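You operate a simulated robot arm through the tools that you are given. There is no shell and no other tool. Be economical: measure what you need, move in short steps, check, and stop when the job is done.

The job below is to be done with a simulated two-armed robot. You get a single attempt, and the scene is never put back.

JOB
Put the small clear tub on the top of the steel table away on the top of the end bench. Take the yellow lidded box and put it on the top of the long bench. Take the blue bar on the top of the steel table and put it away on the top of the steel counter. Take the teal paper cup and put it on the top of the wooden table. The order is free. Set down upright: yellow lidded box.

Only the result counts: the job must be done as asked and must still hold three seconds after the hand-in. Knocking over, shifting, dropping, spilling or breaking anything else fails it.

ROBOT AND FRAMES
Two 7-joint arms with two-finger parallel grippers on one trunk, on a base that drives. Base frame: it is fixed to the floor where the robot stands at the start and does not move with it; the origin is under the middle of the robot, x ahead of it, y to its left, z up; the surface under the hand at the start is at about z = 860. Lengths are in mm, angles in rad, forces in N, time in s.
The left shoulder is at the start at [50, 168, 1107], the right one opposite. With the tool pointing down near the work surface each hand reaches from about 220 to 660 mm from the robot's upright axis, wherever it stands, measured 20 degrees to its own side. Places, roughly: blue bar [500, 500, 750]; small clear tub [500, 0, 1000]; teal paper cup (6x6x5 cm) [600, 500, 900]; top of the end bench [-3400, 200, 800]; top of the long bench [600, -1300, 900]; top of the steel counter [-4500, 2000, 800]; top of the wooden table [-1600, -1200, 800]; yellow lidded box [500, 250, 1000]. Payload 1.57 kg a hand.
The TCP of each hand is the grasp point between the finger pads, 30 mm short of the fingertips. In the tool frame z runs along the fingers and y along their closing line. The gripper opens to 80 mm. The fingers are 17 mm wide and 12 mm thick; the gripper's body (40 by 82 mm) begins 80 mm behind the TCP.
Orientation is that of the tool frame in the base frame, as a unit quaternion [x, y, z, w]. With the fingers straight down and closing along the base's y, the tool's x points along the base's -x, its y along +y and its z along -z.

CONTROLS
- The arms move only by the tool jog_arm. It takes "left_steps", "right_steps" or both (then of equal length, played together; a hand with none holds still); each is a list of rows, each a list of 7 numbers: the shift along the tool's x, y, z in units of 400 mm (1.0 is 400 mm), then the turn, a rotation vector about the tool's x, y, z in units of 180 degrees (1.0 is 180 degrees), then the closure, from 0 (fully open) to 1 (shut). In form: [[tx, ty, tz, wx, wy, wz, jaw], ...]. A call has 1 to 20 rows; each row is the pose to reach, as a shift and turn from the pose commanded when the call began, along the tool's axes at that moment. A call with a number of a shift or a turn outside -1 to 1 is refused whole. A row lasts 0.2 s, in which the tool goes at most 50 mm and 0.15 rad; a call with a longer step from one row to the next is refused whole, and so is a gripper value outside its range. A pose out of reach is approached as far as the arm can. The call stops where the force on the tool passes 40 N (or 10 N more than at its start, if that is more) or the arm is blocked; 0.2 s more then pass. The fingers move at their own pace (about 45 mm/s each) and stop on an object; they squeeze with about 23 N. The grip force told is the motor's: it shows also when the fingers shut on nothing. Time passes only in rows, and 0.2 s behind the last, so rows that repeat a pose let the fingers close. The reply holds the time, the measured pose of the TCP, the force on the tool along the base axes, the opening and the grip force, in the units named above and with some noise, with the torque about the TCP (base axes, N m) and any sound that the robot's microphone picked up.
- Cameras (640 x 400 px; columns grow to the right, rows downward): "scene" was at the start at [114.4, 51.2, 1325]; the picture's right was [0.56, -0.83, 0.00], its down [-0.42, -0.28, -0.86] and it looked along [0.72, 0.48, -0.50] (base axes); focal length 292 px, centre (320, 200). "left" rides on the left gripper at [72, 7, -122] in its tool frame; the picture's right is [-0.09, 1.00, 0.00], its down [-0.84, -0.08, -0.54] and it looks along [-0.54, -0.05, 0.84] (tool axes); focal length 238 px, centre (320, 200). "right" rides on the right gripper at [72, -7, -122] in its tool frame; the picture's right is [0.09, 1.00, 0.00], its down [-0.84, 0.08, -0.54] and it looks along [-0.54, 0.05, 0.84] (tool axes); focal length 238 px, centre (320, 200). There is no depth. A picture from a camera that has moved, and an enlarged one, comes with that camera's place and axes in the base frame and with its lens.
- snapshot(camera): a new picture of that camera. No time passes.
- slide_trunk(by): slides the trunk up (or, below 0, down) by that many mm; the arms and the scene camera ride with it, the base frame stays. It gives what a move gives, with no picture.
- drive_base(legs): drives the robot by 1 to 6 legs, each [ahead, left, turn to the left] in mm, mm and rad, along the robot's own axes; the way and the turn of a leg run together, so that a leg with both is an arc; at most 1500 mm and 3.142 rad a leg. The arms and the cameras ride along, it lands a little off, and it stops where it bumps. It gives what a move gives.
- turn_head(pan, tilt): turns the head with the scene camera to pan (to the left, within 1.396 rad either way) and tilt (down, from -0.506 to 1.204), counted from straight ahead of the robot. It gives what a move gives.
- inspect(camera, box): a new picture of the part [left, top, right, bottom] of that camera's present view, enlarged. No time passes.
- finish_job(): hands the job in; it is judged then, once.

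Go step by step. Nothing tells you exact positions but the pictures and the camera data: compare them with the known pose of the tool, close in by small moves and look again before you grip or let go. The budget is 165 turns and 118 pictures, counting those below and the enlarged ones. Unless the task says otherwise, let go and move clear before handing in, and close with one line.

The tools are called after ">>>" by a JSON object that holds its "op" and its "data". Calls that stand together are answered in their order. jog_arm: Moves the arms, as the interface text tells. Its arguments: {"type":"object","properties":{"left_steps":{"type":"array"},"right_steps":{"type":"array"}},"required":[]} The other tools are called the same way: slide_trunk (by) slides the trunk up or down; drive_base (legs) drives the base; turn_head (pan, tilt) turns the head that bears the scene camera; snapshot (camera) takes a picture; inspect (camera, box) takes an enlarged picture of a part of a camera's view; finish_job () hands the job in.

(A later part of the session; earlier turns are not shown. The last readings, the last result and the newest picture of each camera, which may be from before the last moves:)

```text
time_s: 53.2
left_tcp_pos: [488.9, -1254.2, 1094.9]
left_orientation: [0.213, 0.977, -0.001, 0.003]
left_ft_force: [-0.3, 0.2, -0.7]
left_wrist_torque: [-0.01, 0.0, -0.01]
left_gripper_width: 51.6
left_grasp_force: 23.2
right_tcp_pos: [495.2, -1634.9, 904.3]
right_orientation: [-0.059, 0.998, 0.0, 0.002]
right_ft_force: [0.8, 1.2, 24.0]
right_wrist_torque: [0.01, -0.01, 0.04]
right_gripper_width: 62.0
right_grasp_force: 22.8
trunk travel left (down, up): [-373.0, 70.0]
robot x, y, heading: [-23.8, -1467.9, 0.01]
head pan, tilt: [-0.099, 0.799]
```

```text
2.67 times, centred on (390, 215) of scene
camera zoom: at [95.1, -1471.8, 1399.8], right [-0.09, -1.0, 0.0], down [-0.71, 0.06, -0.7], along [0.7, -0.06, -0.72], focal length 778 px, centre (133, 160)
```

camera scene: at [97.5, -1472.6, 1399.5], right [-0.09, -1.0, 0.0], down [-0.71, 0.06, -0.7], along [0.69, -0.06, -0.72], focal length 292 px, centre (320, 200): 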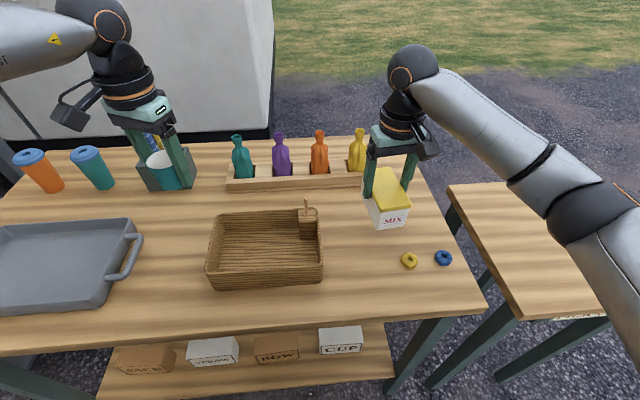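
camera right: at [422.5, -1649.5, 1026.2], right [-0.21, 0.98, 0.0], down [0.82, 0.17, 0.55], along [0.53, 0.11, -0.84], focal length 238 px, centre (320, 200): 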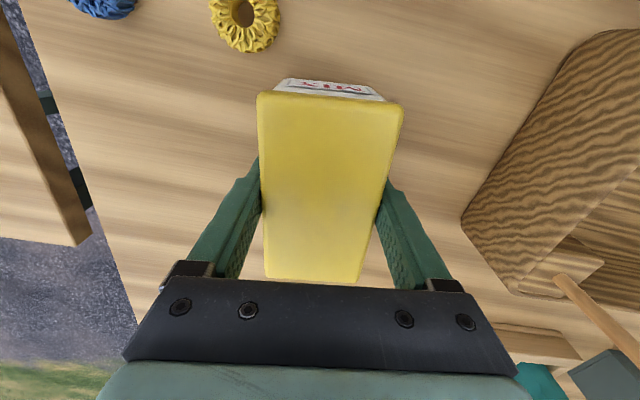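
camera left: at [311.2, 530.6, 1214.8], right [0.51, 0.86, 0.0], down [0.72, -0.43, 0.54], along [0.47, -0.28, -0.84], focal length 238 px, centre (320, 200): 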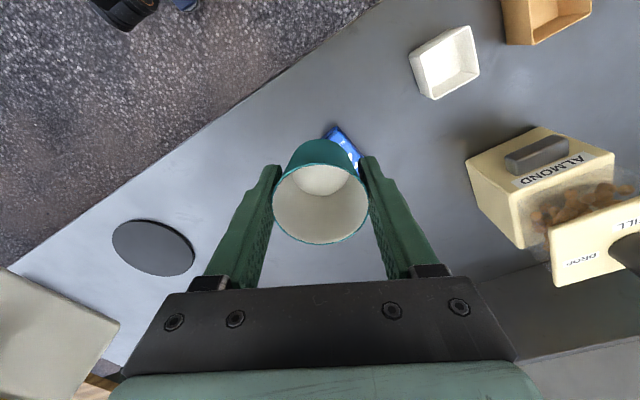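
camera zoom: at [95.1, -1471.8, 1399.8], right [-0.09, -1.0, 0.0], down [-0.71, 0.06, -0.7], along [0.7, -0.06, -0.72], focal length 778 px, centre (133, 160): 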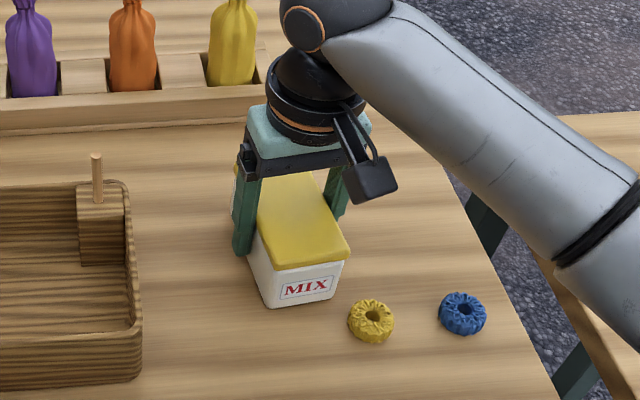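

Touched down (24 N up). I ease off, open, and rise.

>>> {"op": "jog_arm", "data": {"right_steps": [[0, 0, -0.004, 0, 0, 0, 1], [0, 0, -0.005, 0, 0, 0, 0], [0, 0, -0.005, 0, 0, 0, 0], [0, 0, -0.005, 0, 0, 0, 0], [0, 0, -0.05, 0, 0, 0, 0], [0, 0, -0.15, 0, 0, 0, 0], [0, 0, -0.27, 0, 0, 0, 0], [0, 0, -0.39, 0, 0, 0, 0], [0, 0, -0.5, 0, 0, 0, 0]]}}

>>> {"op": "snapshot", "data": {"camera": "right"}}

```text
time_s: 55.2
left_tcp_pos: [490.2, -1255.1, 1094.1]
left_orientation: [0.214, 0.977, 0.0, 0.002]
left_ft_force: [-0.6, 0.2, -1.1]
left_wrist_torque: [-0.01, 0.02, -0.02]
left_gripper_width: 51.7
left_grasp_force: 23.1
right_tcp_pos: [491.6, -1633.1, 1102.2]
right_orientation: [-0.057, 0.998, -0.001, -0.001]
right_ft_force: [-0.1, 0.3, 0.1]
right_wrist_torque: [0.01, 0.03, -0.01]
right_gripper_width: 80.3
right_grasp_force: 0.1
trunk travel left (down, up): [-373.0, 70.0]
robot x, y, heading: [-23.1, -1467.3, 0.015]
head pan, tilt: [-0.099, 0.799]
```

```text
86 pictures are left
camera right: at [420.8, -1648.3, 1223.0], right [-0.21, 0.98, 0.0], down [0.82, 0.17, 0.54], along [0.53, 0.11, -0.84], focal length 238 px, centre (320, 200)
```

right: 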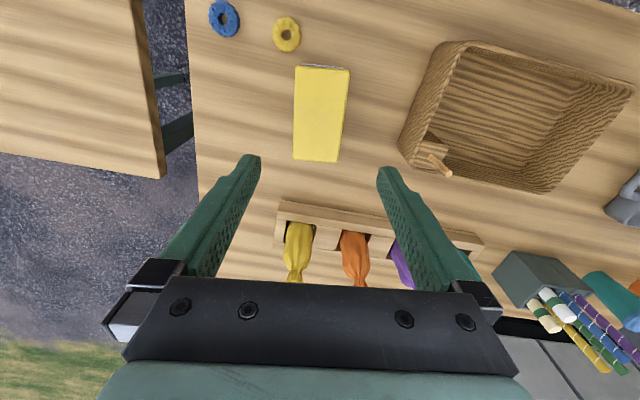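

The yellow box stands upright on the long bench. Now I back off and turn around toward the wooden table.

>>> {"op": "drive_base", "data": {"legs": [[-380, 0, 0], [0, 0, 1.57]]}}

>>> {"op": "turn_head", "data": {"pan": 1.2, "tilt": 0.35}}

>>> {"op": "snapshot", "data": {"camera": "scene"}}

>>> {"op": "turn_head", "data": {"pan": 0.3, "tilt": 0.35}}

>>> {"op": "snapshot", "data": {"camera": "scene"}}

```text
time_s: 61.4
left_tcp_pos: [-605.2, -954.8, 1095.6]
left_orientation: [-0.533, 0.846, 0.001, 0.001]
left_ft_force: [-0.3, 0.9, 0.7]
left_wrist_torque: [0.02, -0.01, 0.03]
left_gripper_width: 51.6
left_grasp_force: 22.5
right_tcp_pos: [-226.1, -958.0, 1100.7]
right_orientation: [0.741, -0.671, 0.0, 0.0]
right_ft_force: [0.1, 0.3, -0.4]
right_wrist_torque: [0.02, -0.02, -0.02]
right_gripper_width: 79.8
right_grasp_force: 0.1
trunk travel left (down, up): [-373.0, 70.0]
robot x, y, heading: [-402.1, -1470.6, 1.559]
head pan, tilt: [-0.099, 0.799]
```

```text
time_s: 62.9
left_tcp_pos: [-605.9, -953.3, 1092.7]
left_orientation: [-0.533, 0.846, 0.001, 0.001]
left_ft_force: [-0.6, 0.0, -0.5]
left_wrist_torque: [-0.02, -0.01, 0.01]
left_gripper_width: 51.6
left_grasp_force: 23.6
right_tcp_pos: [-227.4, -957.8, 1101.7]
right_orientation: [0.74, -0.673, 0.0, 0.0]
right_ft_force: [-0.4, 0.6, -0.1]
right_wrist_torque: [-0.04, 0.01, 0.01]
right_gripper_width: 79.8
right_grasp_force: 0.0
trunk travel left (down, up): [-373.0, 70.0]
robot x, y, heading: [-403.6, -1474.9, 1.563]
head pan, tilt: [1.201, 0.351]
```

```text
85 pictures are left
camera scene: at [-489.9, -1396.3, 1439.1], right [0.37, 0.93, 0.0], down [0.32, -0.13, -0.94], along [-0.87, 0.35, -0.34], focal length 292 px, centre (320, 200)
```

scene: 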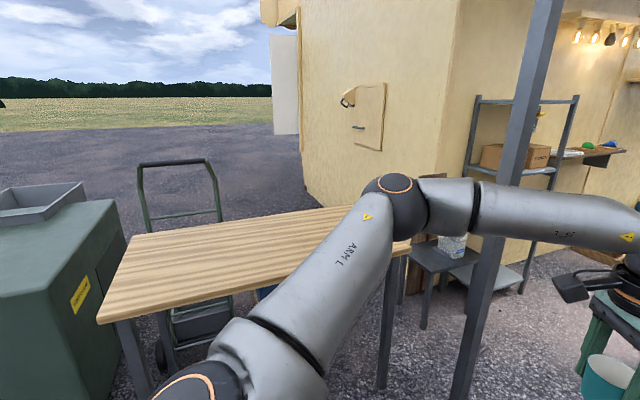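

```text
time_s: 64.1
left_tcp_pos: [-605.1, -954.0, 1094.2]
left_orientation: [-0.533, 0.846, 0.001, 0.002]
left_ft_force: [0.8, -0.5, -0.8]
left_wrist_torque: [-0.02, 0.0, -0.03]
left_gripper_width: 51.4
left_grasp_force: 23.3
right_tcp_pos: [-227.0, -960.1, 1102.2]
right_orientation: [0.74, -0.672, 0.0, 0.0]
right_ft_force: [0.2, 0.0, -0.1]
right_wrist_torque: [-0.01, 0.01, -0.04]
right_gripper_width: 80.0
right_grasp_force: 0.1
trunk travel left (down, up): [-373.0, 70.0]
robot x, y, heading: [-401.3, -1471.8, 1.562]
head pan, tilt: [0.3, 0.351]
```

```text
84 pictures are left
camera scene: at [-430.3, -1341.5, 1439.2], right [0.96, 0.29, 0.0], down [0.1, -0.33, -0.94], along [-0.27, 0.9, -0.34], focal length 292 px, centre (320, 200)
```

scene: 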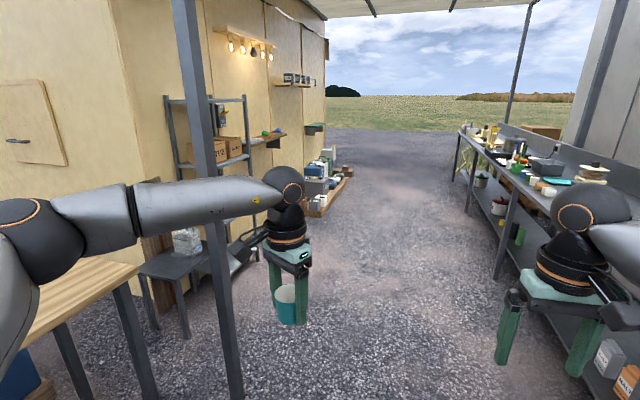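

The wooden table is empty, spanning about x -1840..-1300 and y -1740..-690, with a post near (-1175,-465) that I'll stay away from. I turn to face it and approach.

>>> {"op": "drive_base", "data": {"legs": [[0, 0, 1.58], [0, -222, 0], [500, 0, 0]]}}

>>> {"op": "turn_head", "data": {"pan": 0.1, "tilt": 0.75}}

>>> {"op": "snapshot", "data": {"camera": "scene"}}

>>> {"op": "snapshot", "data": {"camera": "left"}}

```text
time_s: 73.1
left_tcp_pos: [-1412.5, -1474.8, 1093.4]
left_orientation: [0.979, -0.206, -0.002, -0.001]
left_ft_force: [0.6, -0.2, 0.0]
left_wrist_torque: [0.02, -0.01, -0.02]
left_gripper_width: 51.7
left_grasp_force: 23.0
right_tcp_pos: [-1421.1, -1095.6, 1101.2]
right_orientation: [0.998, 0.065, 0.0, 0.0]
right_ft_force: [-0.2, -0.8, -0.1]
right_wrist_torque: [-0.01, -0.03, 0.01]
right_gripper_width: 80.4
right_grasp_force: 0.1
trunk travel left (down, up): [-373.0, 70.0]
robot x, y, heading: [-904.2, -1252.1, -3.116]
head pan, tilt: [0.3, 0.351]
```

```text
time_s: 74.0
left_tcp_pos: [-1413.3, -1475.3, 1093.2]
left_orientation: [0.978, -0.206, -0.002, 0.0]
left_ft_force: [0.3, -0.6, 0.0]
left_wrist_torque: [0.01, 0.0, 0.0]
left_gripper_width: 51.4
left_grasp_force: 23.2
right_tcp_pos: [-1421.2, -1095.2, 1101.6]
right_orientation: [0.998, 0.064, 0.0, 0.0]
right_ft_force: [0.1, 0.1, -0.1]
right_wrist_torque: [0.01, -0.01, 0.02]
right_gripper_width: 79.9
right_grasp_force: 0.0
trunk travel left (down, up): [-373.0, 70.0]
robot x, y, heading: [-903.3, -1258.1, -3.113]
head pan, tilt: [0.099, 0.75]
```

```text
83 pictures are left
camera scene: at [-1025.2, -1267.0, 1403.6], right [-0.12, 0.99, 0.0], down [0.68, 0.08, -0.73], along [-0.73, -0.09, -0.68], focal length 292 px, centre (320, 200)
```

scene: 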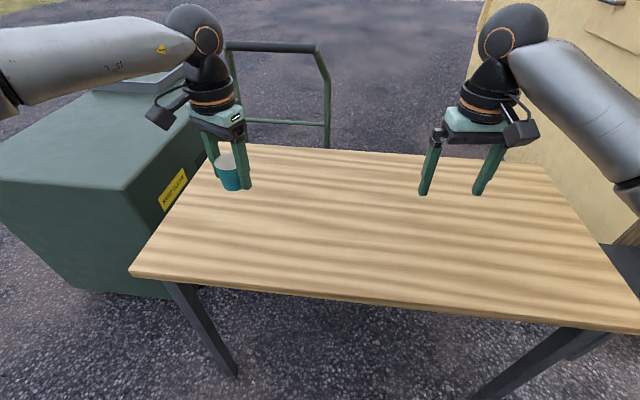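

```text
82 pictures are left
camera left: at [-1348.7, -1510.3, 1215.1], right [-0.49, -0.87, 0.0], down [-0.73, 0.41, 0.54], along [-0.48, 0.26, -0.84], focal length 238 px, centre (320, 200)
```

left: 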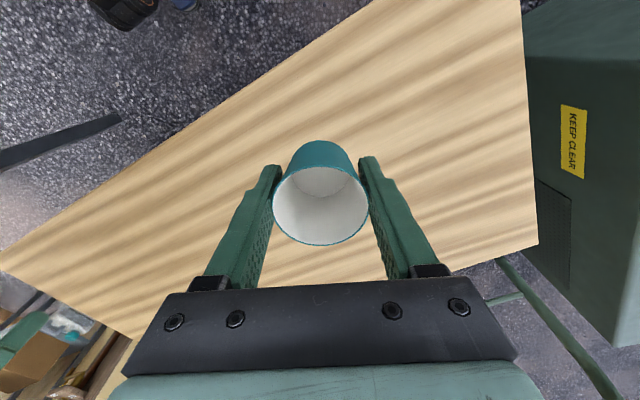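

Table top looks to be around z≈840, and the cup is over it at (-1413,-1475). I raise the right hand, lower with the trunk, then touch down with the arm.

>>> {"op": "jog_arm", "data": {"right_steps": [[0, 0, -0.1, 0, 0, 0, 0], [0, 0, -0.2, 0, 0, 0, 0], [0, 0, -0.3, 0, 0, 0, 0], [0, 0, -0.4, 0, 0, 0, 0]]}}

>>> {"op": "slide_trunk", "data": {"by": -185}}

>>> {"op": "snapshot", "data": {"camera": "scene"}}

>>> {"op": "snapshot", "data": {"camera": "left"}}

```text
time_s: 75.0
left_tcp_pos: [-1413.5, -1474.6, 1094.5]
left_orientation: [0.978, -0.206, -0.001, 0.0]
left_ft_force: [0.0, -0.3, -0.1]
left_wrist_torque: [0.02, 0.03, -0.01]
left_gripper_width: 51.8
left_grasp_force: 22.6
right_tcp_pos: [-1421.9, -1096.1, 1262.7]
right_orientation: [0.998, 0.065, 0.0, -0.001]
right_ft_force: [0.1, 0.7, 0.0]
right_wrist_torque: [0.01, -0.01, 0.01]
right_gripper_width: 79.9
right_grasp_force: 0.0
trunk travel left (down, up): [-373.0, 70.0]
robot x, y, heading: [-898.2, -1255.6, -3.116]
head pan, tilt: [0.099, 0.75]
```

```text
time_s: 77.0
left_tcp_pos: [-1413.7, -1473.8, 910.8]
left_orientation: [0.979, -0.205, -0.002, 0.0]
left_ft_force: [0.3, 0.1, 0.0]
left_wrist_torque: [0.01, 0.0, -0.01]
left_gripper_width: 51.6
left_grasp_force: 22.6
right_tcp_pos: [-1421.8, -1096.5, 1077.2]
right_orientation: [0.998, 0.064, 0.0, 0.0]
right_ft_force: [0.5, -0.2, 0.3]
right_wrist_torque: [0.02, 0.03, -0.06]
right_gripper_width: 79.9
right_grasp_force: 0.1
trunk travel left (down, up): [-188.0, 255.0]
robot x, y, heading: [-902.5, -1256.1, -3.12]
head pan, tilt: [0.099, 0.75]
```

```text
81 pictures are left
camera scene: at [-1025.1, -1266.9, 1218.6], right [-0.12, 0.99, 0.0], down [0.68, 0.08, -0.73], along [-0.73, -0.09, -0.68], focal length 292 px, centre (320, 200)
```

scene: 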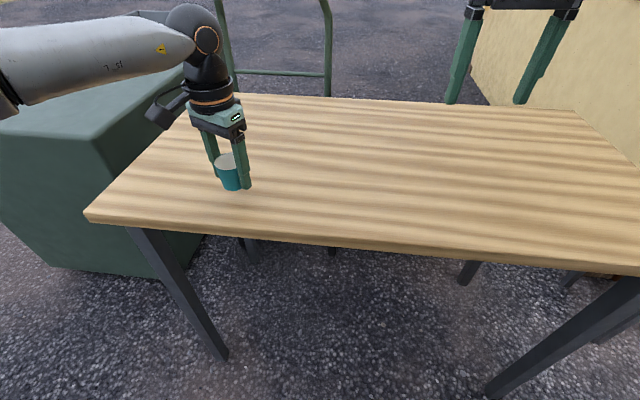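

```text
80 pictures are left
camera left: at [-1348.6, -1510.3, 1030.2], right [-0.49, -0.87, 0.0], down [-0.73, 0.41, 0.54], along [-0.48, 0.26, -0.84], focal length 238 px, centre (320, 200)
```

left: 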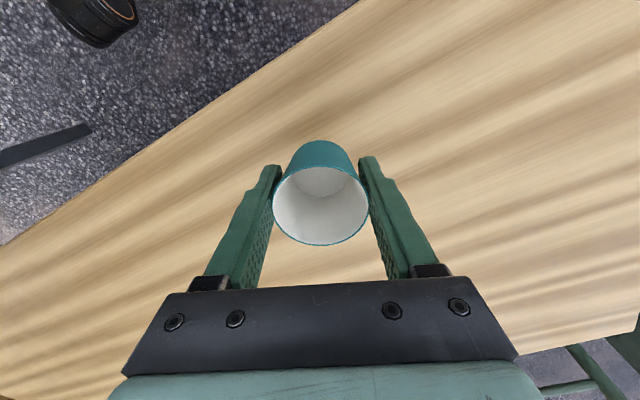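

The two trunk heights give a table top nearer z≈812. I lower 45 more, then step down with the arm.

>>> {"op": "slide_trunk", "data": {"by": -45}}

>>> {"op": "jog_arm", "data": {"left_steps": [[0, 0, 0.01, 0, 0, 0, 1], [0, 0, 0.02, 0, 0, 0, 1], [0, 0, 0.03, 0, 0, 0, 1], [0, 0, 0.035, 0, 0, 0, 1], [0, 0, 0.035, 0, 0, 0, 1]]}}

>>> {"op": "inspect", "data": {"camera": "scene", "box": [150, 50, 310, 200]}}

```text
time_s: 77.9
left_tcp_pos: [-1413.8, -1473.5, 869.6]
left_orientation: [0.979, -0.205, -0.008, 0.0]
left_ft_force: [-3.0, -3.1, 33.1]
left_wrist_torque: [0.47, -0.16, 0.14]
left_gripper_width: 51.8
left_grasp_force: 23.8
right_tcp_pos: [-1420.2, -1095.9, 1032.7]
right_orientation: [0.998, 0.064, -0.001, 0.001]
right_ft_force: [1.5, 0.0, -1.1]
right_wrist_torque: [0.0, 0.03, 0.01]
right_gripper_width: 79.7
right_grasp_force: 0.2
trunk travel left (down, up): [-143.0, 300.0]
robot x, y, heading: [-900.9, -1257.7, -3.117]
head pan, tilt: [0.099, 0.75]
```

```text
time_s: 78.2
left_tcp_pos: [-1413.9, -1473.4, 869.6]
left_orientation: [0.979, -0.205, -0.01, -0.002]
left_ft_force: [6.4, -0.7, 13.2]
left_wrist_torque: [0.19, -0.3, -0.12]
left_gripper_width: 51.3
left_grasp_force: 23.0
right_tcp_pos: [-1420.9, -1097.0, 1031.8]
right_orientation: [0.998, 0.063, -0.001, 0.0]
right_ft_force: [-0.5, -0.8, -0.1]
right_wrist_torque: [-0.02, -0.02, -0.01]
right_gripper_width: 80.1
right_grasp_force: 0.0
trunk travel left (down, up): [-143.0, 300.0]
robot x, y, heading: [-901.7, -1254.7, -3.116]
head pan, tilt: [0.099, 0.75]
stopped in row 1 (left hand): the force on the tool passed its limit at 46 N (the readings are from after the stop); the commanded pose is now the measured one
```

```text
2.67 times, centred on (230, 125) of scene
camera zoom: at [-1023.8, -1266.8, 1173.3], right [-0.12, 0.99, 0.0], down [0.68, 0.08, -0.73], along [-0.73, -0.09, -0.68], focal length 778 px, centre (560, 400)
```

zoom: 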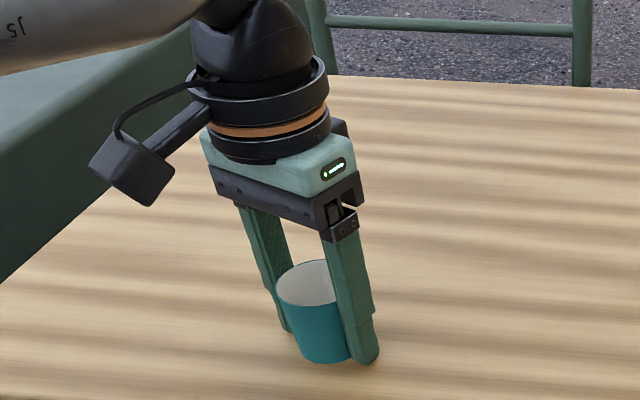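

Contact already (table ≈ 835). I ease, open, and rise straight up.

>>> {"op": "jog_arm", "data": {"left_steps": [[0, 0, -0.003, 0, 0, 0, 1], [0, 0, -0.003, 0, 0, 0, 0.3], [0, 0, -0.003, 0, 0, 0, 0], [0, 0, -0.003, 0, 0, 0, 0], [0, 0, -0.03, 0, 0, 0, 0], [0, 0, -0.12, 0, 0, 0, 0], [0, 0, -0.22, 0, 0, 0, 0], [0, 0, -0.3, 0, 0, 0, 0]]}}

>>> {"op": "snapshot", "data": {"camera": "left"}}

>>> {"op": "snapshot", "data": {"camera": "scene"}}

```text
time_s: 80.0
left_tcp_pos: [-1404.2, -1480.8, 948.3]
left_orientation: [0.978, -0.206, -0.009, -0.002]
left_ft_force: [0.1, 0.7, 0.3]
left_wrist_torque: [-0.01, 0.0, -0.02]
left_gripper_width: 79.7
left_grasp_force: 0.0
left hand out of reach, approached as far as the arm can: row 7, 8
right_tcp_pos: [-1421.8, -1096.4, 1031.2]
right_orientation: [0.998, 0.065, 0.0, -0.001]
right_ft_force: [-0.9, -0.8, -0.1]
right_wrist_torque: [-0.01, -0.02, 0.01]
right_gripper_width: 79.9
right_grasp_force: 0.1
trunk travel left (down, up): [-143.0, 300.0]
robot x, y, heading: [-902.9, -1257.3, -3.118]
head pan, tilt: [0.099, 0.75]
```

```text
78 pictures are left
camera left: at [-1337.2, -1517.8, 1067.8], right [-0.48, -0.87, 0.0], down [-0.73, 0.4, 0.56], along [-0.49, 0.27, -0.83], focal length 238 px, centre (320, 200)
```

left: 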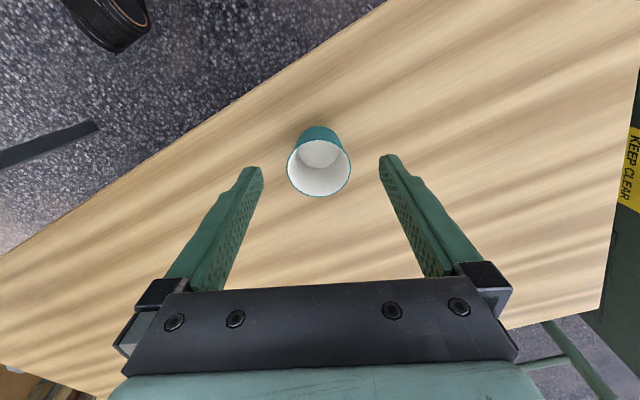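

```text
77 pictures are left
camera scene: at [-1025.2, -1267.0, 1173.5], right [-0.12, 0.99, 0.0], down [0.68, 0.08, -0.73], along [-0.73, -0.09, -0.68], focal length 292 px, centre (320, 200)
```

scene: 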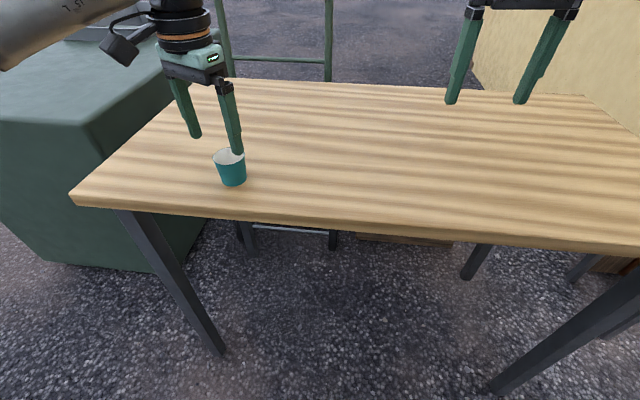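

The cup stands on the wooden table. I raise the trunk and drive back to the steel table, stopping between the tub and the bar.

>>> {"op": "slide_trunk", "data": {"by": 200}}

>>> {"op": "drive_base", "data": {"legs": [[-500, 0, 0], [0, 0, 3.118], [220, 0, 0], [0, 1500, 0]]}}

>>> {"op": "turn_head", "data": {"pan": 0.0, "tilt": 0.7}}

>>> {"op": "snapshot", "data": {"camera": "scene"}}

```text
time_s: 82.2
left_tcp_pos: [-1403.6, -1481.2, 1147.6]
left_orientation: [0.979, -0.205, -0.008, -0.001]
left_ft_force: [0.1, 0.5, 0.1]
left_wrist_torque: [0.0, -0.03, 0.0]
left_gripper_width: 80.2
left_grasp_force: 0.1
right_tcp_pos: [-1421.6, -1096.8, 1231.5]
right_orientation: [0.998, 0.065, 0.0, 0.001]
right_ft_force: [-1.1, -0.1, -0.1]
right_wrist_torque: [0.01, 0.03, -0.01]
right_gripper_width: 80.1
right_grasp_force: 0.1
trunk travel left (down, up): [-343.0, 100.0]
robot x, y, heading: [-905.6, -1257.4, -3.113]
head pan, tilt: [0.099, 0.75]
```

```text
time_s: 106.4
left_tcp_pos: [321.9, 441.5, 1148.4]
left_orientation: [0.218, 0.976, -0.002, 0.008]
left_ft_force: [0.1, -0.5, 0.8]
left_wrist_torque: [0.01, -0.02, -0.01]
left_gripper_width: 80.0
left_grasp_force: 0.1
right_tcp_pos: [331.6, 57.9, 1231.0]
right_orientation: [-0.053, 0.999, 0.001, 0.0]
right_ft_force: [1.0, -0.5, -1.1]
right_wrist_torque: [0.01, -0.02, -0.03]
right_gripper_width: 80.0
right_grasp_force: 0.0
trunk travel left (down, up): [-343.0, 100.0]
robot x, y, heading: [-183.5, 222.7, -0.002]
head pan, tilt: [0.099, 0.75]
```

```text
time_s: 107.1
left_tcp_pos: [321.3, 442.1, 1148.0]
left_orientation: [0.218, 0.976, -0.001, 0.009]
left_ft_force: [0.7, -0.4, 0.9]
left_wrist_torque: [-0.02, 0.0, -0.01]
left_gripper_width: 80.1
left_grasp_force: 0.1
right_tcp_pos: [330.9, 56.6, 1231.4]
right_orientation: [-0.053, 0.999, 0.0, 0.0]
right_ft_force: [-0.6, 0.3, -0.2]
right_wrist_torque: [0.01, -0.01, -0.01]
right_gripper_width: 80.3
right_grasp_force: 0.2
trunk travel left (down, up): [-343.0, 100.0]
robot x, y, heading: [-184.4, 229.2, -0.001]
head pan, tilt: [0.0, 0.7]
```

```text
76 pictures are left
camera scene: at [-59.7, 229.0, 1377.8], right [0.0, -1.0, 0.0], down [-0.64, 0.0, -0.76], along [0.76, 0.0, -0.64], focal length 292 px, centre (320, 200)
```

scene: 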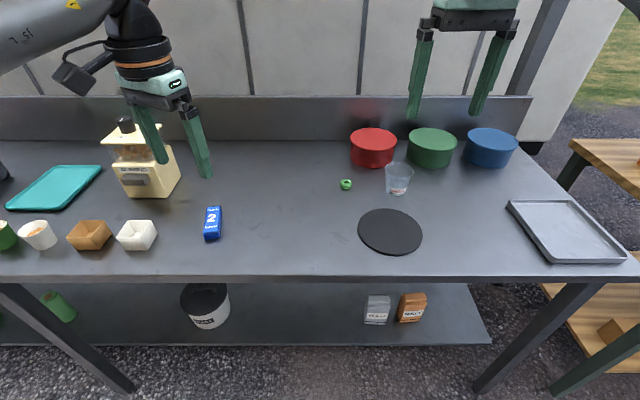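

The scene is intact. I move in toward the table, lower the trunk to nominal height, and view the tub and the bar with the hand cameras.

>>> {"op": "drive_base", "data": {"legs": [[265, 20, 0]]}}

>>> {"op": "slide_trunk", "data": {"by": -68}}

>>> {"op": "snapshot", "data": {"camera": "right"}}

>>> {"op": "snapshot", "data": {"camera": "left"}}

```text
time_s: 109.0
left_tcp_pos: [583.5, 464.8, 1148.4]
left_orientation: [0.215, 0.977, -0.002, 0.008]
left_ft_force: [0.4, -1.0, 1.0]
left_wrist_torque: [-0.03, 0.03, 0.02]
left_gripper_width: 80.0
left_grasp_force: 0.0
right_tcp_pos: [593.1, 79.1, 1231.5]
right_orientation: [-0.055, 0.999, 0.0, 0.0]
right_ft_force: [0.0, -0.4, 0.7]
right_wrist_torque: [-0.03, -0.01, 0.0]
right_gripper_width: 80.0
right_grasp_force: 0.1
trunk travel left (down, up): [-343.0, 100.0]
robot x, y, heading: [78.1, 250.0, 0.005]
head pan, tilt: [0.0, 0.7]
```

```text
time_s: 110.0
left_tcp_pos: [582.3, 465.0, 1079.5]
left_orientation: [0.215, 0.977, -0.001, 0.009]
left_ft_force: [0.0, 0.5, -0.5]
left_wrist_torque: [-0.05, 0.01, 0.01]
left_gripper_width: 79.8
left_grasp_force: 0.1
right_tcp_pos: [592.7, 80.1, 1164.1]
right_orientation: [-0.054, 0.999, 0.0, -0.001]
right_ft_force: [0.0, 0.4, 0.2]
right_wrist_torque: [0.01, -0.02, -0.02]
right_gripper_width: 79.9
right_grasp_force: 0.0
trunk travel left (down, up): [-275.0, 168.0]
robot x, y, heading: [76.1, 249.3, 0.004]
head pan, tilt: [0.0, 0.7]
```

```text
75 pictures are left
camera right: at [520.9, 65.3, 1285.3], right [-0.2, 0.98, 0.0], down [0.82, 0.17, 0.54], along [0.53, 0.11, -0.84], focal length 238 px, centre (320, 200)
```

right: 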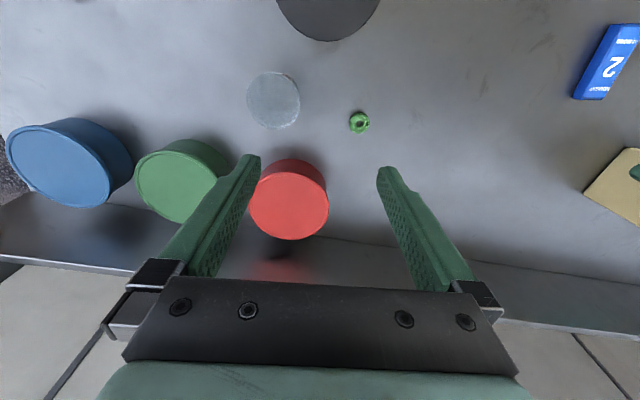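

```text
74 pictures are left
camera left: at [518.9, 500.6, 1199.9], right [0.5, 0.86, 0.0], down [0.72, -0.42, 0.56], along [0.48, -0.28, -0.83], focal length 238 px, centre (320, 200)
```

left: 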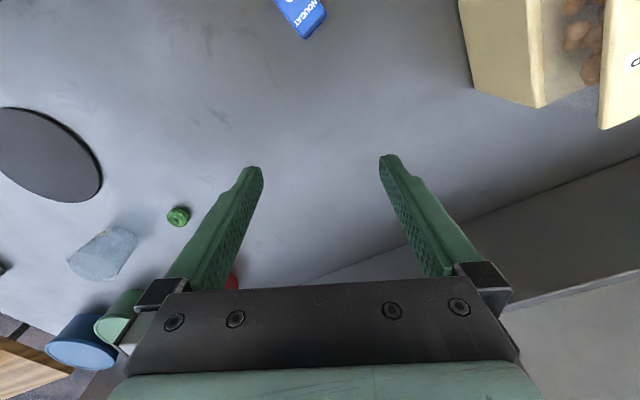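

>>> {"op": "inspect", "data": {"camera": "right", "box": [210, 40, 370, 140]}}

```text
4.00 times, centred on (290, 90) of right
camera zoom: at [520.9, 65.3, 1285.3], right [-0.2, 0.98, 0.0], down [0.82, 0.17, 0.54], along [0.53, 0.11, -0.84], focal length 953 px, centre (440, 640)
```

zoom: 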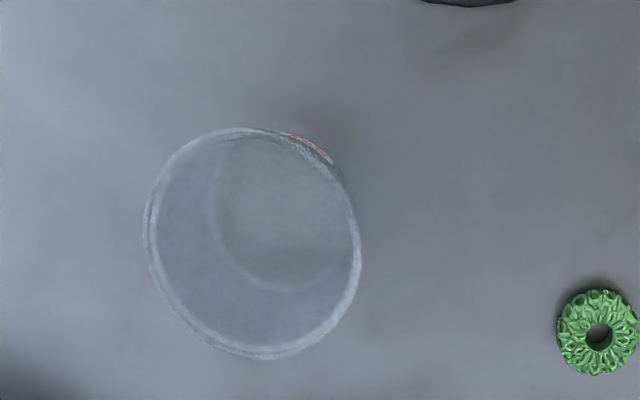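

The tub's rim measures ≈75 mm with its centre at (597,14.5). That's too tight straight down, so I'll come in pitched 35° from the front, where the straddled diameter is smaller. I pre-position both hands.

>>> {"op": "jog_arm", "data": {"right_steps": [[0.023, -0.025, 0.08, 0.002, -0.0325, 0.006, 0], [0.0455, -0.05, 0.16, 0.004, -0.065, 0.012, 0], [0.068, -0.075, 0.24, 0.0055, -0.097, 0.018, 0], [0.091, -0.1, 0.32, 0.007, -0.13, 0.023, 0], [0.114, -0.125, 0.4, 0.009, -0.162, 0.029, 0], [0.1365, -0.15, 0.48, 0.011, -0.194, 0.035, 0], [0.1365, -0.15, 0.48, 0.011, -0.194, 0.035, 0]], "left_steps": [[0.05, -0.009, 0.033, 0, 0, -0.032, 0], [0.1, -0.018, 0.066, 0, 0, -0.065, 0], [0.15, -0.027, 0.1, 0, 0, -0.097, 0], [0.2, -0.036, 0.133, 0, 0, -0.13, 0], [0.25, -0.045, 0.166, 0, 0, -0.162, 0], [0.297, -0.0545, 0.2, 0, 0, -0.194, 0], [0.297, -0.0545, 0.2, 0, 0, -0.194, 0]]}}

>>> {"op": "snapshot", "data": {"camera": "right"}}

>>> {"op": "snapshot", "data": {"camera": "left"}}

>>> {"op": "snapshot", "data": {"camera": "scene"}}

```text
time_s: 111.7
left_tcp_pos: [466.0, 494.6, 997.3]
left_orientation: [-0.089, 0.996, -0.005, 0.008]
left_ft_force: [-0.2, 0.0, 0.0]
left_wrist_torque: [-0.04, 0.02, -0.02]
left_gripper_width: 80.0
left_grasp_force: 0.2
right_tcp_pos: [543.7, 12.7, 971.6]
right_orientation: [0.002, 0.953, -0.001, 0.302]
right_ft_force: [0.4, 0.5, -0.9]
right_wrist_torque: [0.0, 0.03, -0.02]
right_gripper_width: 80.2
right_grasp_force: 0.1
trunk travel left (down, up): [-275.0, 168.0]
robot x, y, heading: [78.6, 244.1, 0.004]
head pan, tilt: [0.0, 0.7]
```

```text
72 pictures are left
camera right: at [414.5, 7.3, 1029.7], right [-0.07, 1.0, -0.05], down [0.37, 0.08, 0.92], along [0.92, 0.05, -0.38], focal length 238 px, centre (320, 200)
```

right: 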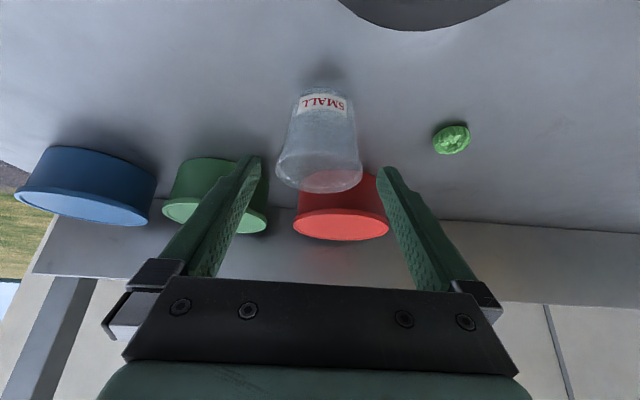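

```text
71 pictures are left
camera left: at [393.6, 488.6, 1117.4], right [-0.09, 1.0, -0.01], down [0.83, 0.08, 0.56], along [0.55, 0.04, -0.83], focal length 238 px, centre (320, 200)
```

left: 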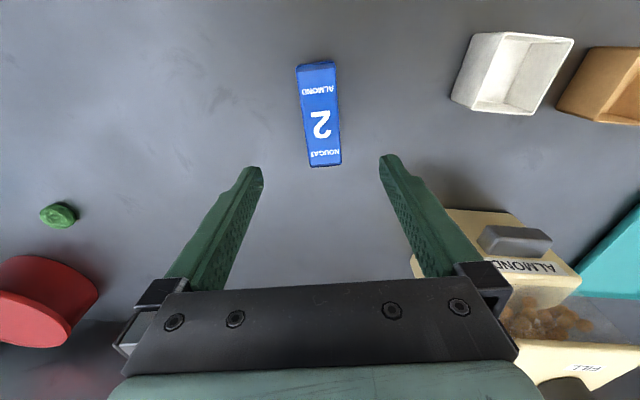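

```text
70 pictures are left
camera scene: at [201.4, 250.4, 1309.8], right [0.0, -1.0, 0.0], down [-0.64, 0.0, -0.76], along [0.76, 0.0, -0.64], focal length 292 px, centre (320, 200)
```

scene: 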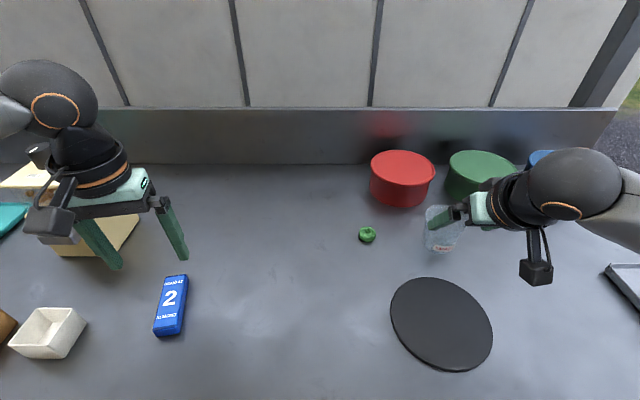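

Both are aligned: bar centre (458,493) at 10.5°, tub axis y≈15. The left hand descends and grips the bar, and the right hand advances around the tub without closing yet.

>>> {"op": "jog_arm", "data": {"left_steps": [[0.02, 0, 0.09, 0, 0, 0, 0], [0.02, 0, 0.18, 0, 0, 0, 0], [0.02, 0, 0.245, 0, 0, 0, 0], [0.02, 0, 0.26, 0, 0, 0, 0], [0.02, 0, 0.26, 0, 0, 0, 0.5], [0.02, 0, 0.26, 0, 0, 0, 1], [0.02, 0, 0.26, 0, 0, 0, 1], [0.02, 0, 0.26, 0, 0, 0, 1]], "right_steps": [[0, 0.005, 0, 0, 0, 0, 0], [0, 0.005, 0.04, 0, 0, 0, 0], [0, 0.005, 0.08, 0, 0, 0, 0], [0, 0.005, 0.12, 0, 0, 0, 0], [0, 0.005, 0.16, 0, 0, 0, 0], [0, 0.005, 0.2, 0, 0, 0, 0], [0, 0.005, 0.222, 0, 0, 0, 0], [0, 0.005, 0.222, 0, 0, 0, 0]]}}

>>> {"op": "snapshot", "data": {"camera": "right"}}

>>> {"op": "snapshot", "data": {"camera": "left"}}

>>> {"op": "inspect", "data": {"camera": "scene", "box": [370, 150, 570, 290]}}

```text
time_s: 113.5
left_tcp_pos: [459.5, 494.2, 893.0]
left_orientation: [-0.089, 0.996, -0.004, 0.008]
left_ft_force: [-0.1, -0.1, 0.8]
left_wrist_torque: [0.0, 0.02, 0.01]
left_gripper_width: 35.0
left_grasp_force: 23.3
right_tcp_pos: [595.3, 13.7, 899.0]
right_orientation: [0.001, 0.954, 0.0, 0.301]
right_ft_force: [-0.1, -1.0, -0.6]
right_wrist_torque: [0.0, 0.0, 0.01]
right_gripper_width: 80.2
right_grasp_force: 0.2
trunk travel left (down, up): [-275.0, 168.0]
robot x, y, heading: [73.6, 246.6, 0.006]
head pan, tilt: [0.0, 0.7]
```

```text
69 pictures are left
camera right: at [465.5, 8.0, 957.1], right [-0.07, 1.0, -0.05], down [0.38, 0.08, 0.92], along [0.92, 0.05, -0.38], focal length 238 px, centre (320, 200)
```

right: 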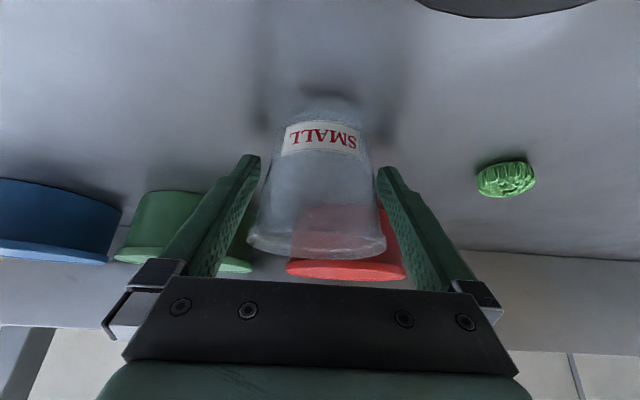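

```text
68 pictures are left
camera left: at [386.8, 487.0, 1012.5], right [-0.08, 1.0, -0.01], down [0.83, 0.07, 0.55], along [0.55, 0.04, -0.83], focal length 238 px, centre (320, 200)
```

left: 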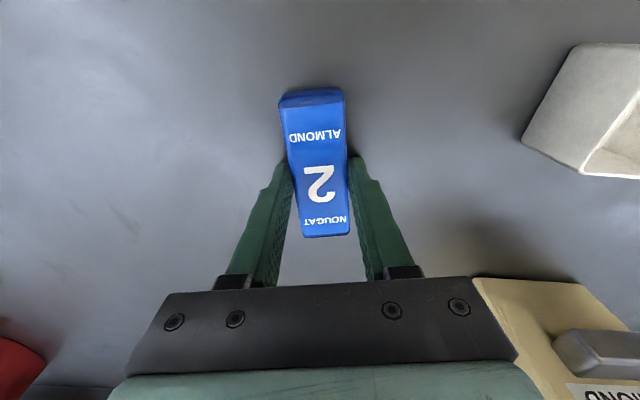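

```text
2.86 times, centred on (470, 220) of scene
camera zoom: at [201.3, 250.3, 1309.7], right [0.0, -1.0, 0.0], down [-0.64, 0.0, -0.76], along [0.76, 0.0, -0.64], focal length 833 px, centre (-109, 143)
```

zoom: 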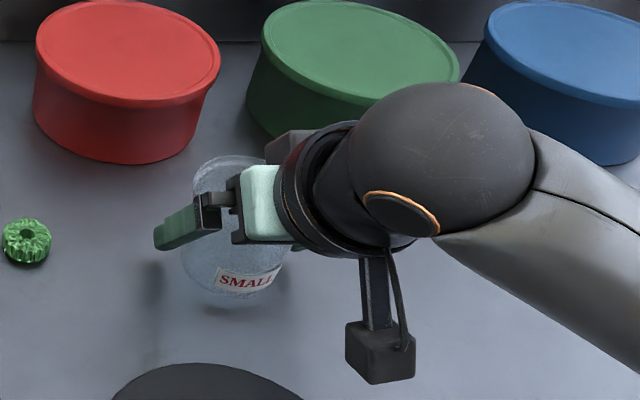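

The bar is gripped (35 mm) and the tub is centred between the right fingers. I close on it and lift both slightly.

>>> {"op": "jog_arm", "data": {"right_steps": [[0, 0, 0, 0, 0, 0, 0.15], [0, 0, 0, 0, 0, 0, 0.4], [0, 0, 0, 0, 0, 0, 1], [0, 0, 0, 0, 0, 0, 1], [0, 0, 0, 0, 0, 0, 1]], "left_steps": [[0, 0, 0, 0, 0, 0, 1], [0, 0, -0.02, 0, 0, 0, 1], [0, 0, -0.05, 0, 0, 0, 1], [0, 0, -0.1, 0, 0, 0, 1], [0, 0, -0.15, 0, 0, 0, 1]]}}

>>> {"op": "snapshot", "data": {"camera": "right"}}

```text
time_s: 114.7
left_tcp_pos: [459.1, 492.2, 953.4]
left_orientation: [-0.087, 0.996, -0.004, 0.008]
left_ft_force: [0.0, 0.1, -1.5]
left_wrist_torque: [-0.01, 0.03, 0.01]
left_gripper_width: 35.3
left_grasp_force: 23.2
right_tcp_pos: [595.2, 14.2, 899.4]
right_orientation: [0.001, 0.954, 0.0, 0.301]
right_ft_force: [-1.2, -0.3, 0.9]
right_wrist_torque: [-0.02, 0.0, -0.02]
right_gripper_width: 66.0
right_grasp_force: 23.2
trunk travel left (down, up): [-275.0, 168.0]
robot x, y, heading: [77.0, 248.6, 0.005]
head pan, tilt: [0.0, 0.7]
```

```text
66 pictures are left
camera right: at [465.3, 8.0, 957.2], right [-0.07, 1.0, -0.05], down [0.38, 0.08, 0.92], along [0.92, 0.05, -0.38], focal length 238 px, centre (320, 200)
```

right: 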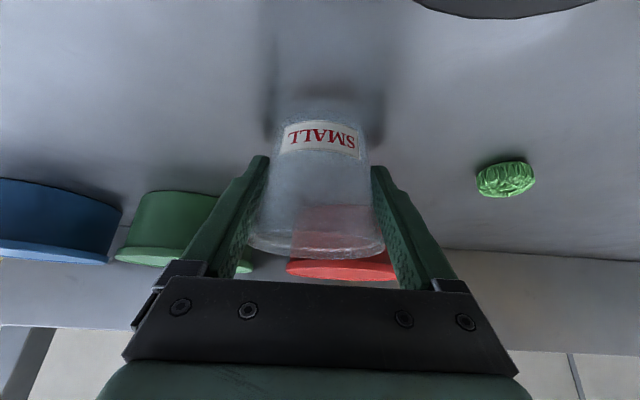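

The tub is gripped at 66 mm. I lift with the trunk and check.

>>> {"op": "slide_trunk", "data": {"by": 60}}

>>> {"op": "snapshot", "data": {"camera": "right"}}

```text
time_s: 115.7
left_tcp_pos: [458.9, 492.5, 1012.2]
left_orientation: [-0.089, 0.996, -0.003, 0.007]
left_ft_force: [0.4, 0.4, -1.3]
left_wrist_torque: [-0.01, -0.02, 0.0]
left_gripper_width: 35.2
left_grasp_force: 22.9
right_tcp_pos: [596.8, 14.3, 959.4]
right_orientation: [0.002, 0.954, -0.001, 0.3]
right_ft_force: [0.5, 0.2, -1.6]
right_wrist_torque: [-0.01, -0.02, 0.02]
right_gripper_width: 65.9
right_grasp_force: 23.4
trunk travel left (down, up): [-335.0, 108.0]
robot x, y, heading: [72.4, 250.3, 0.009]
head pan, tilt: [0.0, 0.7]
```

```text
65 pictures are left
camera right: at [465.6, 8.1, 1017.1], right [-0.07, 1.0, -0.05], down [0.38, 0.08, 0.92], along [0.92, 0.05, -0.38], focal length 238 px, centre (320, 200)
```

right: 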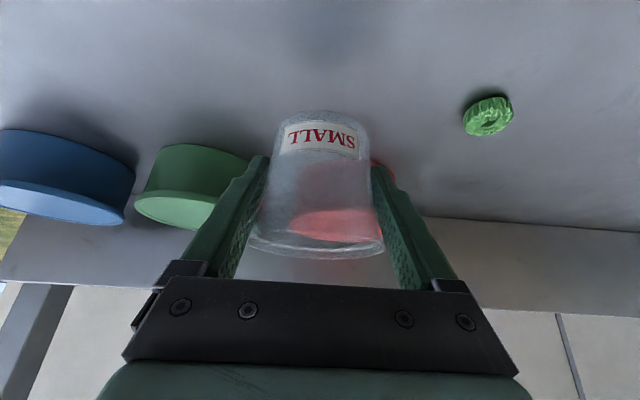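

The tub is held. I raise further, back away and turn to look in the -x direction.

>>> {"op": "slide_trunk", "data": {"by": 100}}

>>> {"op": "drive_base", "data": {"legs": [[-450, 0, 0], [0, 0, 1.57]]}}

>>> {"op": "turn_head", "data": {"pan": 0.9, "tilt": 0.2}}

>>> {"op": "snapshot", "data": {"camera": "scene"}}

>>> {"op": "turn_head", "data": {"pan": 0.1, "tilt": 0.3}}

>>> {"op": "snapshot", "data": {"camera": "scene"}}

```text
time_s: 117.0
left_tcp_pos: [459.6, 491.3, 1112.0]
left_orientation: [-0.088, 0.996, -0.004, 0.006]
left_ft_force: [0.5, -0.3, -2.0]
left_wrist_torque: [-0.01, -0.04, -0.01]
left_gripper_width: 35.4
left_grasp_force: 23.0
right_tcp_pos: [595.4, 13.5, 1059.0]
right_orientation: [0.002, 0.954, -0.001, 0.3]
right_ft_force: [-0.5, 0.3, -0.9]
right_wrist_torque: [0.02, 0.0, 0.01]
right_gripper_width: 65.8
right_grasp_force: 22.8
trunk travel left (down, up): [-435.0, 8.0]
robot x, y, heading: [78.5, 248.4, 0.004]
head pan, tilt: [0.0, 0.7]
```

```text
time_s: 123.5
left_tcp_pos: [-612.9, 637.5, 1113.6]
left_orientation: [0.758, -0.652, -0.003, -0.008]
left_ft_force: [0.2, 0.1, -1.8]
left_wrist_torque: [0.02, 0.01, -0.02]
left_gripper_width: 35.4
left_grasp_force: 22.9
right_tcp_pos: [-131.5, 760.6, 1059.2]
right_orientation: [-0.664, 0.685, 0.209, 0.217]
right_ft_force: [-0.4, 0.2, -0.8]
right_wrist_torque: [0.01, -0.02, 0.04]
right_gripper_width: 65.5
right_grasp_force: 23.1
trunk travel left (down, up): [-435.0, 8.0]
robot x, y, heading: [-381.7, 247.1, 1.551]
head pan, tilt: [0.0, 0.7]
```

```text
time_s: 124.7
left_tcp_pos: [-613.6, 637.6, 1112.6]
left_orientation: [0.758, -0.652, -0.002, -0.008]
left_ft_force: [0.5, -0.6, -0.9]
left_wrist_torque: [0.0, 0.0, 0.02]
left_gripper_width: 35.3
left_grasp_force: 23.1
right_tcp_pos: [-131.0, 760.7, 1059.7]
right_orientation: [-0.665, 0.684, 0.209, 0.215]
right_ft_force: [0.4, -0.2, 0.0]
right_wrist_torque: [0.0, -0.02, 0.02]
right_gripper_width: 65.7
right_grasp_force: 23.1
trunk travel left (down, up): [-435.0, 8.0]
robot x, y, heading: [-381.0, 246.5, 1.549]
head pan, tilt: [0.901, 0.201]
```

```text
64 pictures are left
camera scene: at [-451.7, 348.5, 1515.1], right [0.64, 0.77, 0.0], down [0.15, -0.13, -0.98], along [-0.75, 0.63, -0.2], focal length 292 px, centre (320, 200)
```

scene: 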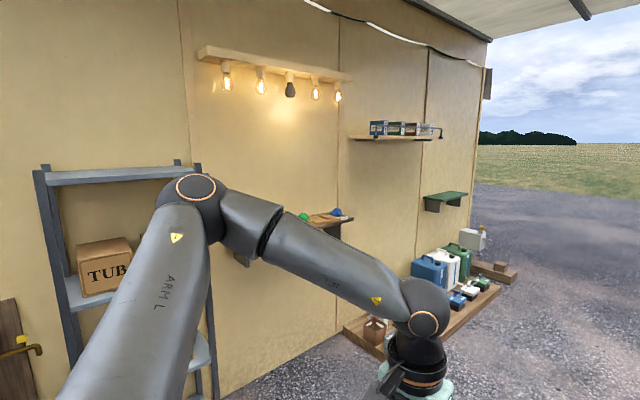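

```text
time_s: 125.8
left_tcp_pos: [-613.5, 636.9, 1114.0]
left_orientation: [0.758, -0.652, -0.003, -0.007]
left_ft_force: [0.0, 0.4, -1.6]
left_wrist_torque: [0.04, -0.01, 0.02]
left_gripper_width: 35.3
left_grasp_force: 22.7
right_tcp_pos: [-131.4, 760.6, 1059.2]
right_orientation: [-0.665, 0.684, 0.21, 0.215]
right_ft_force: [-0.8, 0.2, -0.3]
right_wrist_torque: [-0.03, -0.02, 0.02]
right_gripper_width: 65.6
right_grasp_force: 22.6
trunk travel left (down, up): [-435.0, 8.0]
robot x, y, heading: [-379.3, 245.0, 1.548]
head pan, tilt: [0.099, 0.3]
```

```text
63 pictures are left
camera scene: at [-387.2, 382.1, 1505.9], right [1.0, 0.08, 0.0], down [0.02, -0.29, -0.96], along [-0.08, 0.95, -0.3], focal length 292 px, centre (320, 200)
```

scene: 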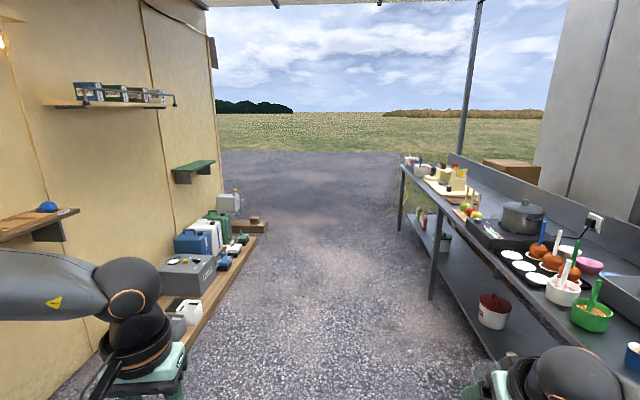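

A building (about x -4130..-1700, y -186..~3500) stands between me and the two targets. The corridor in +y is clear, so I drive up it and around the north end.

>>> {"op": "drive_base", "data": {"legs": [[0, 0, 0.02], [1450, 0, 0], [1450, 0, 0]]}}

>>> {"op": "turn_head", "data": {"pan": 0.7, "tilt": 0.3}}

>>> {"op": "snapshot", "data": {"camera": "scene"}}

```text
time_s: 140.2
left_tcp_pos: [-588.8, 3540.3, 1113.1]
left_orientation: [0.756, -0.654, -0.003, -0.009]
left_ft_force: [0.4, 0.5, -0.6]
left_wrist_torque: [0.01, -0.02, -0.01]
left_gripper_width: 35.1
left_grasp_force: 23.5
right_tcp_pos: [-106.4, 3662.9, 1058.9]
right_orientation: [-0.663, 0.686, 0.208, 0.216]
right_ft_force: [-0.3, 0.1, -1.9]
right_wrist_torque: [0.03, -0.02, -0.01]
right_gripper_width: 65.3
right_grasp_force: 23.0
trunk travel left (down, up): [-435.0, 8.0]
robot x, y, heading: [-354.9, 3153.3, 1.545]
head pan, tilt: [0.099, 0.3]
```

```text
time_s: 141.2
left_tcp_pos: [-588.7, 3540.5, 1113.5]
left_orientation: [0.756, -0.654, -0.002, -0.01]
left_ft_force: [-0.6, 0.4, -0.7]
left_wrist_torque: [0.0, 0.0, 0.01]
left_gripper_width: 35.5
left_grasp_force: 23.3
right_tcp_pos: [-106.2, 3662.6, 1059.4]
right_orientation: [-0.663, 0.686, 0.209, 0.216]
right_ft_force: [0.0, 0.0, -0.4]
right_wrist_torque: [0.0, 0.02, -0.02]
right_gripper_width: 65.2
right_grasp_force: 22.8
trunk travel left (down, up): [-435.0, 8.0]
robot x, y, heading: [-358.1, 3149.9, 1.549]
head pan, tilt: [0.7, 0.3]
```

```text
62 pictures are left
camera scene: at [-414.8, 3264.9, 1505.9], right [0.78, 0.62, 0.0], down [0.18, -0.23, -0.96], along [-0.6, 0.75, -0.3], focal length 292 px, centre (320, 200)
```

scene: 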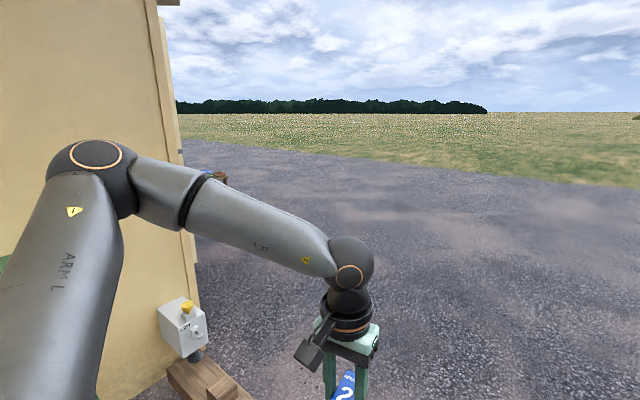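

>>> {"op": "drive_base", "data": {"legs": [[0, 0, 0.02], [1450, 0, 0], [450, 0, 0], [0, 0, 1.57]]}}

>>> {"op": "turn_head", "data": {"pan": 0.3, "tilt": 0.3}}

>>> {"op": "snapshot", "data": {"camera": "scene"}}

```text
time_s: 154.9
left_tcp_pos: [-715.1, 4806.3, 1112.7]
left_orientation: [0.996, 0.085, -0.008, -0.004]
left_ft_force: [-0.3, -0.3, -0.9]
left_wrist_torque: [-0.02, 0.01, -0.01]
left_gripper_width: 35.1
left_grasp_force: 23.0
right_tcp_pos: [-847.5, 5286.5, 1058.4]
right_orientation: [0.954, -0.006, -0.301, -0.002]
right_ft_force: [0.1, 0.2, -1.1]
right_wrist_torque: [0.02, -0.02, 0.03]
right_gripper_width: 64.9
right_grasp_force: 23.1
trunk travel left (down, up): [-435.0, 8.0]
robot x, y, heading: [-331.6, 5047.5, 3.138]
head pan, tilt: [0.7, 0.3]
```

```text
time_s: 155.8
left_tcp_pos: [-714.4, 4808.5, 1112.9]
left_orientation: [0.996, 0.086, -0.008, -0.005]
left_ft_force: [0.1, -0.2, 0.3]
left_wrist_torque: [-0.01, 0.05, 0.05]
left_gripper_width: 35.5
left_grasp_force: 23.3
right_tcp_pos: [-847.4, 5287.3, 1058.9]
right_orientation: [0.954, -0.007, -0.3, -0.002]
right_ft_force: [0.1, -0.2, -0.9]
right_wrist_torque: [-0.01, -0.01, 0.04]
right_gripper_width: 64.9
right_grasp_force: 22.9
trunk travel left (down, up): [-435.0, 8.0]
robot x, y, heading: [-332.8, 5045.8, 3.142]
head pan, tilt: [0.3, 0.3]
```

```text
61 pictures are left
camera scene: at [-460.6, 5021.0, 1505.9], right [-0.29, 0.96, 0.0], down [0.28, 0.09, -0.96], along [-0.91, -0.28, -0.3], focal length 292 px, centre (320, 200)
```

scene: 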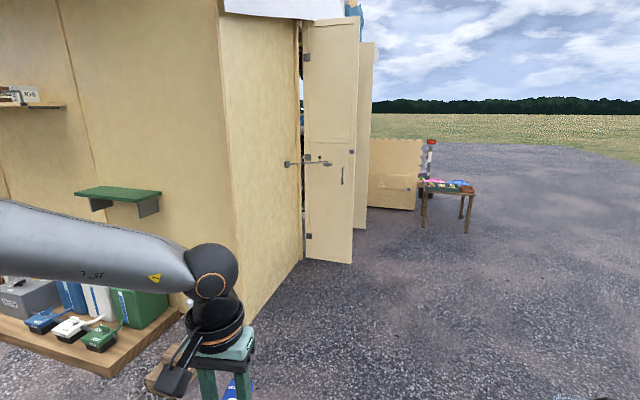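

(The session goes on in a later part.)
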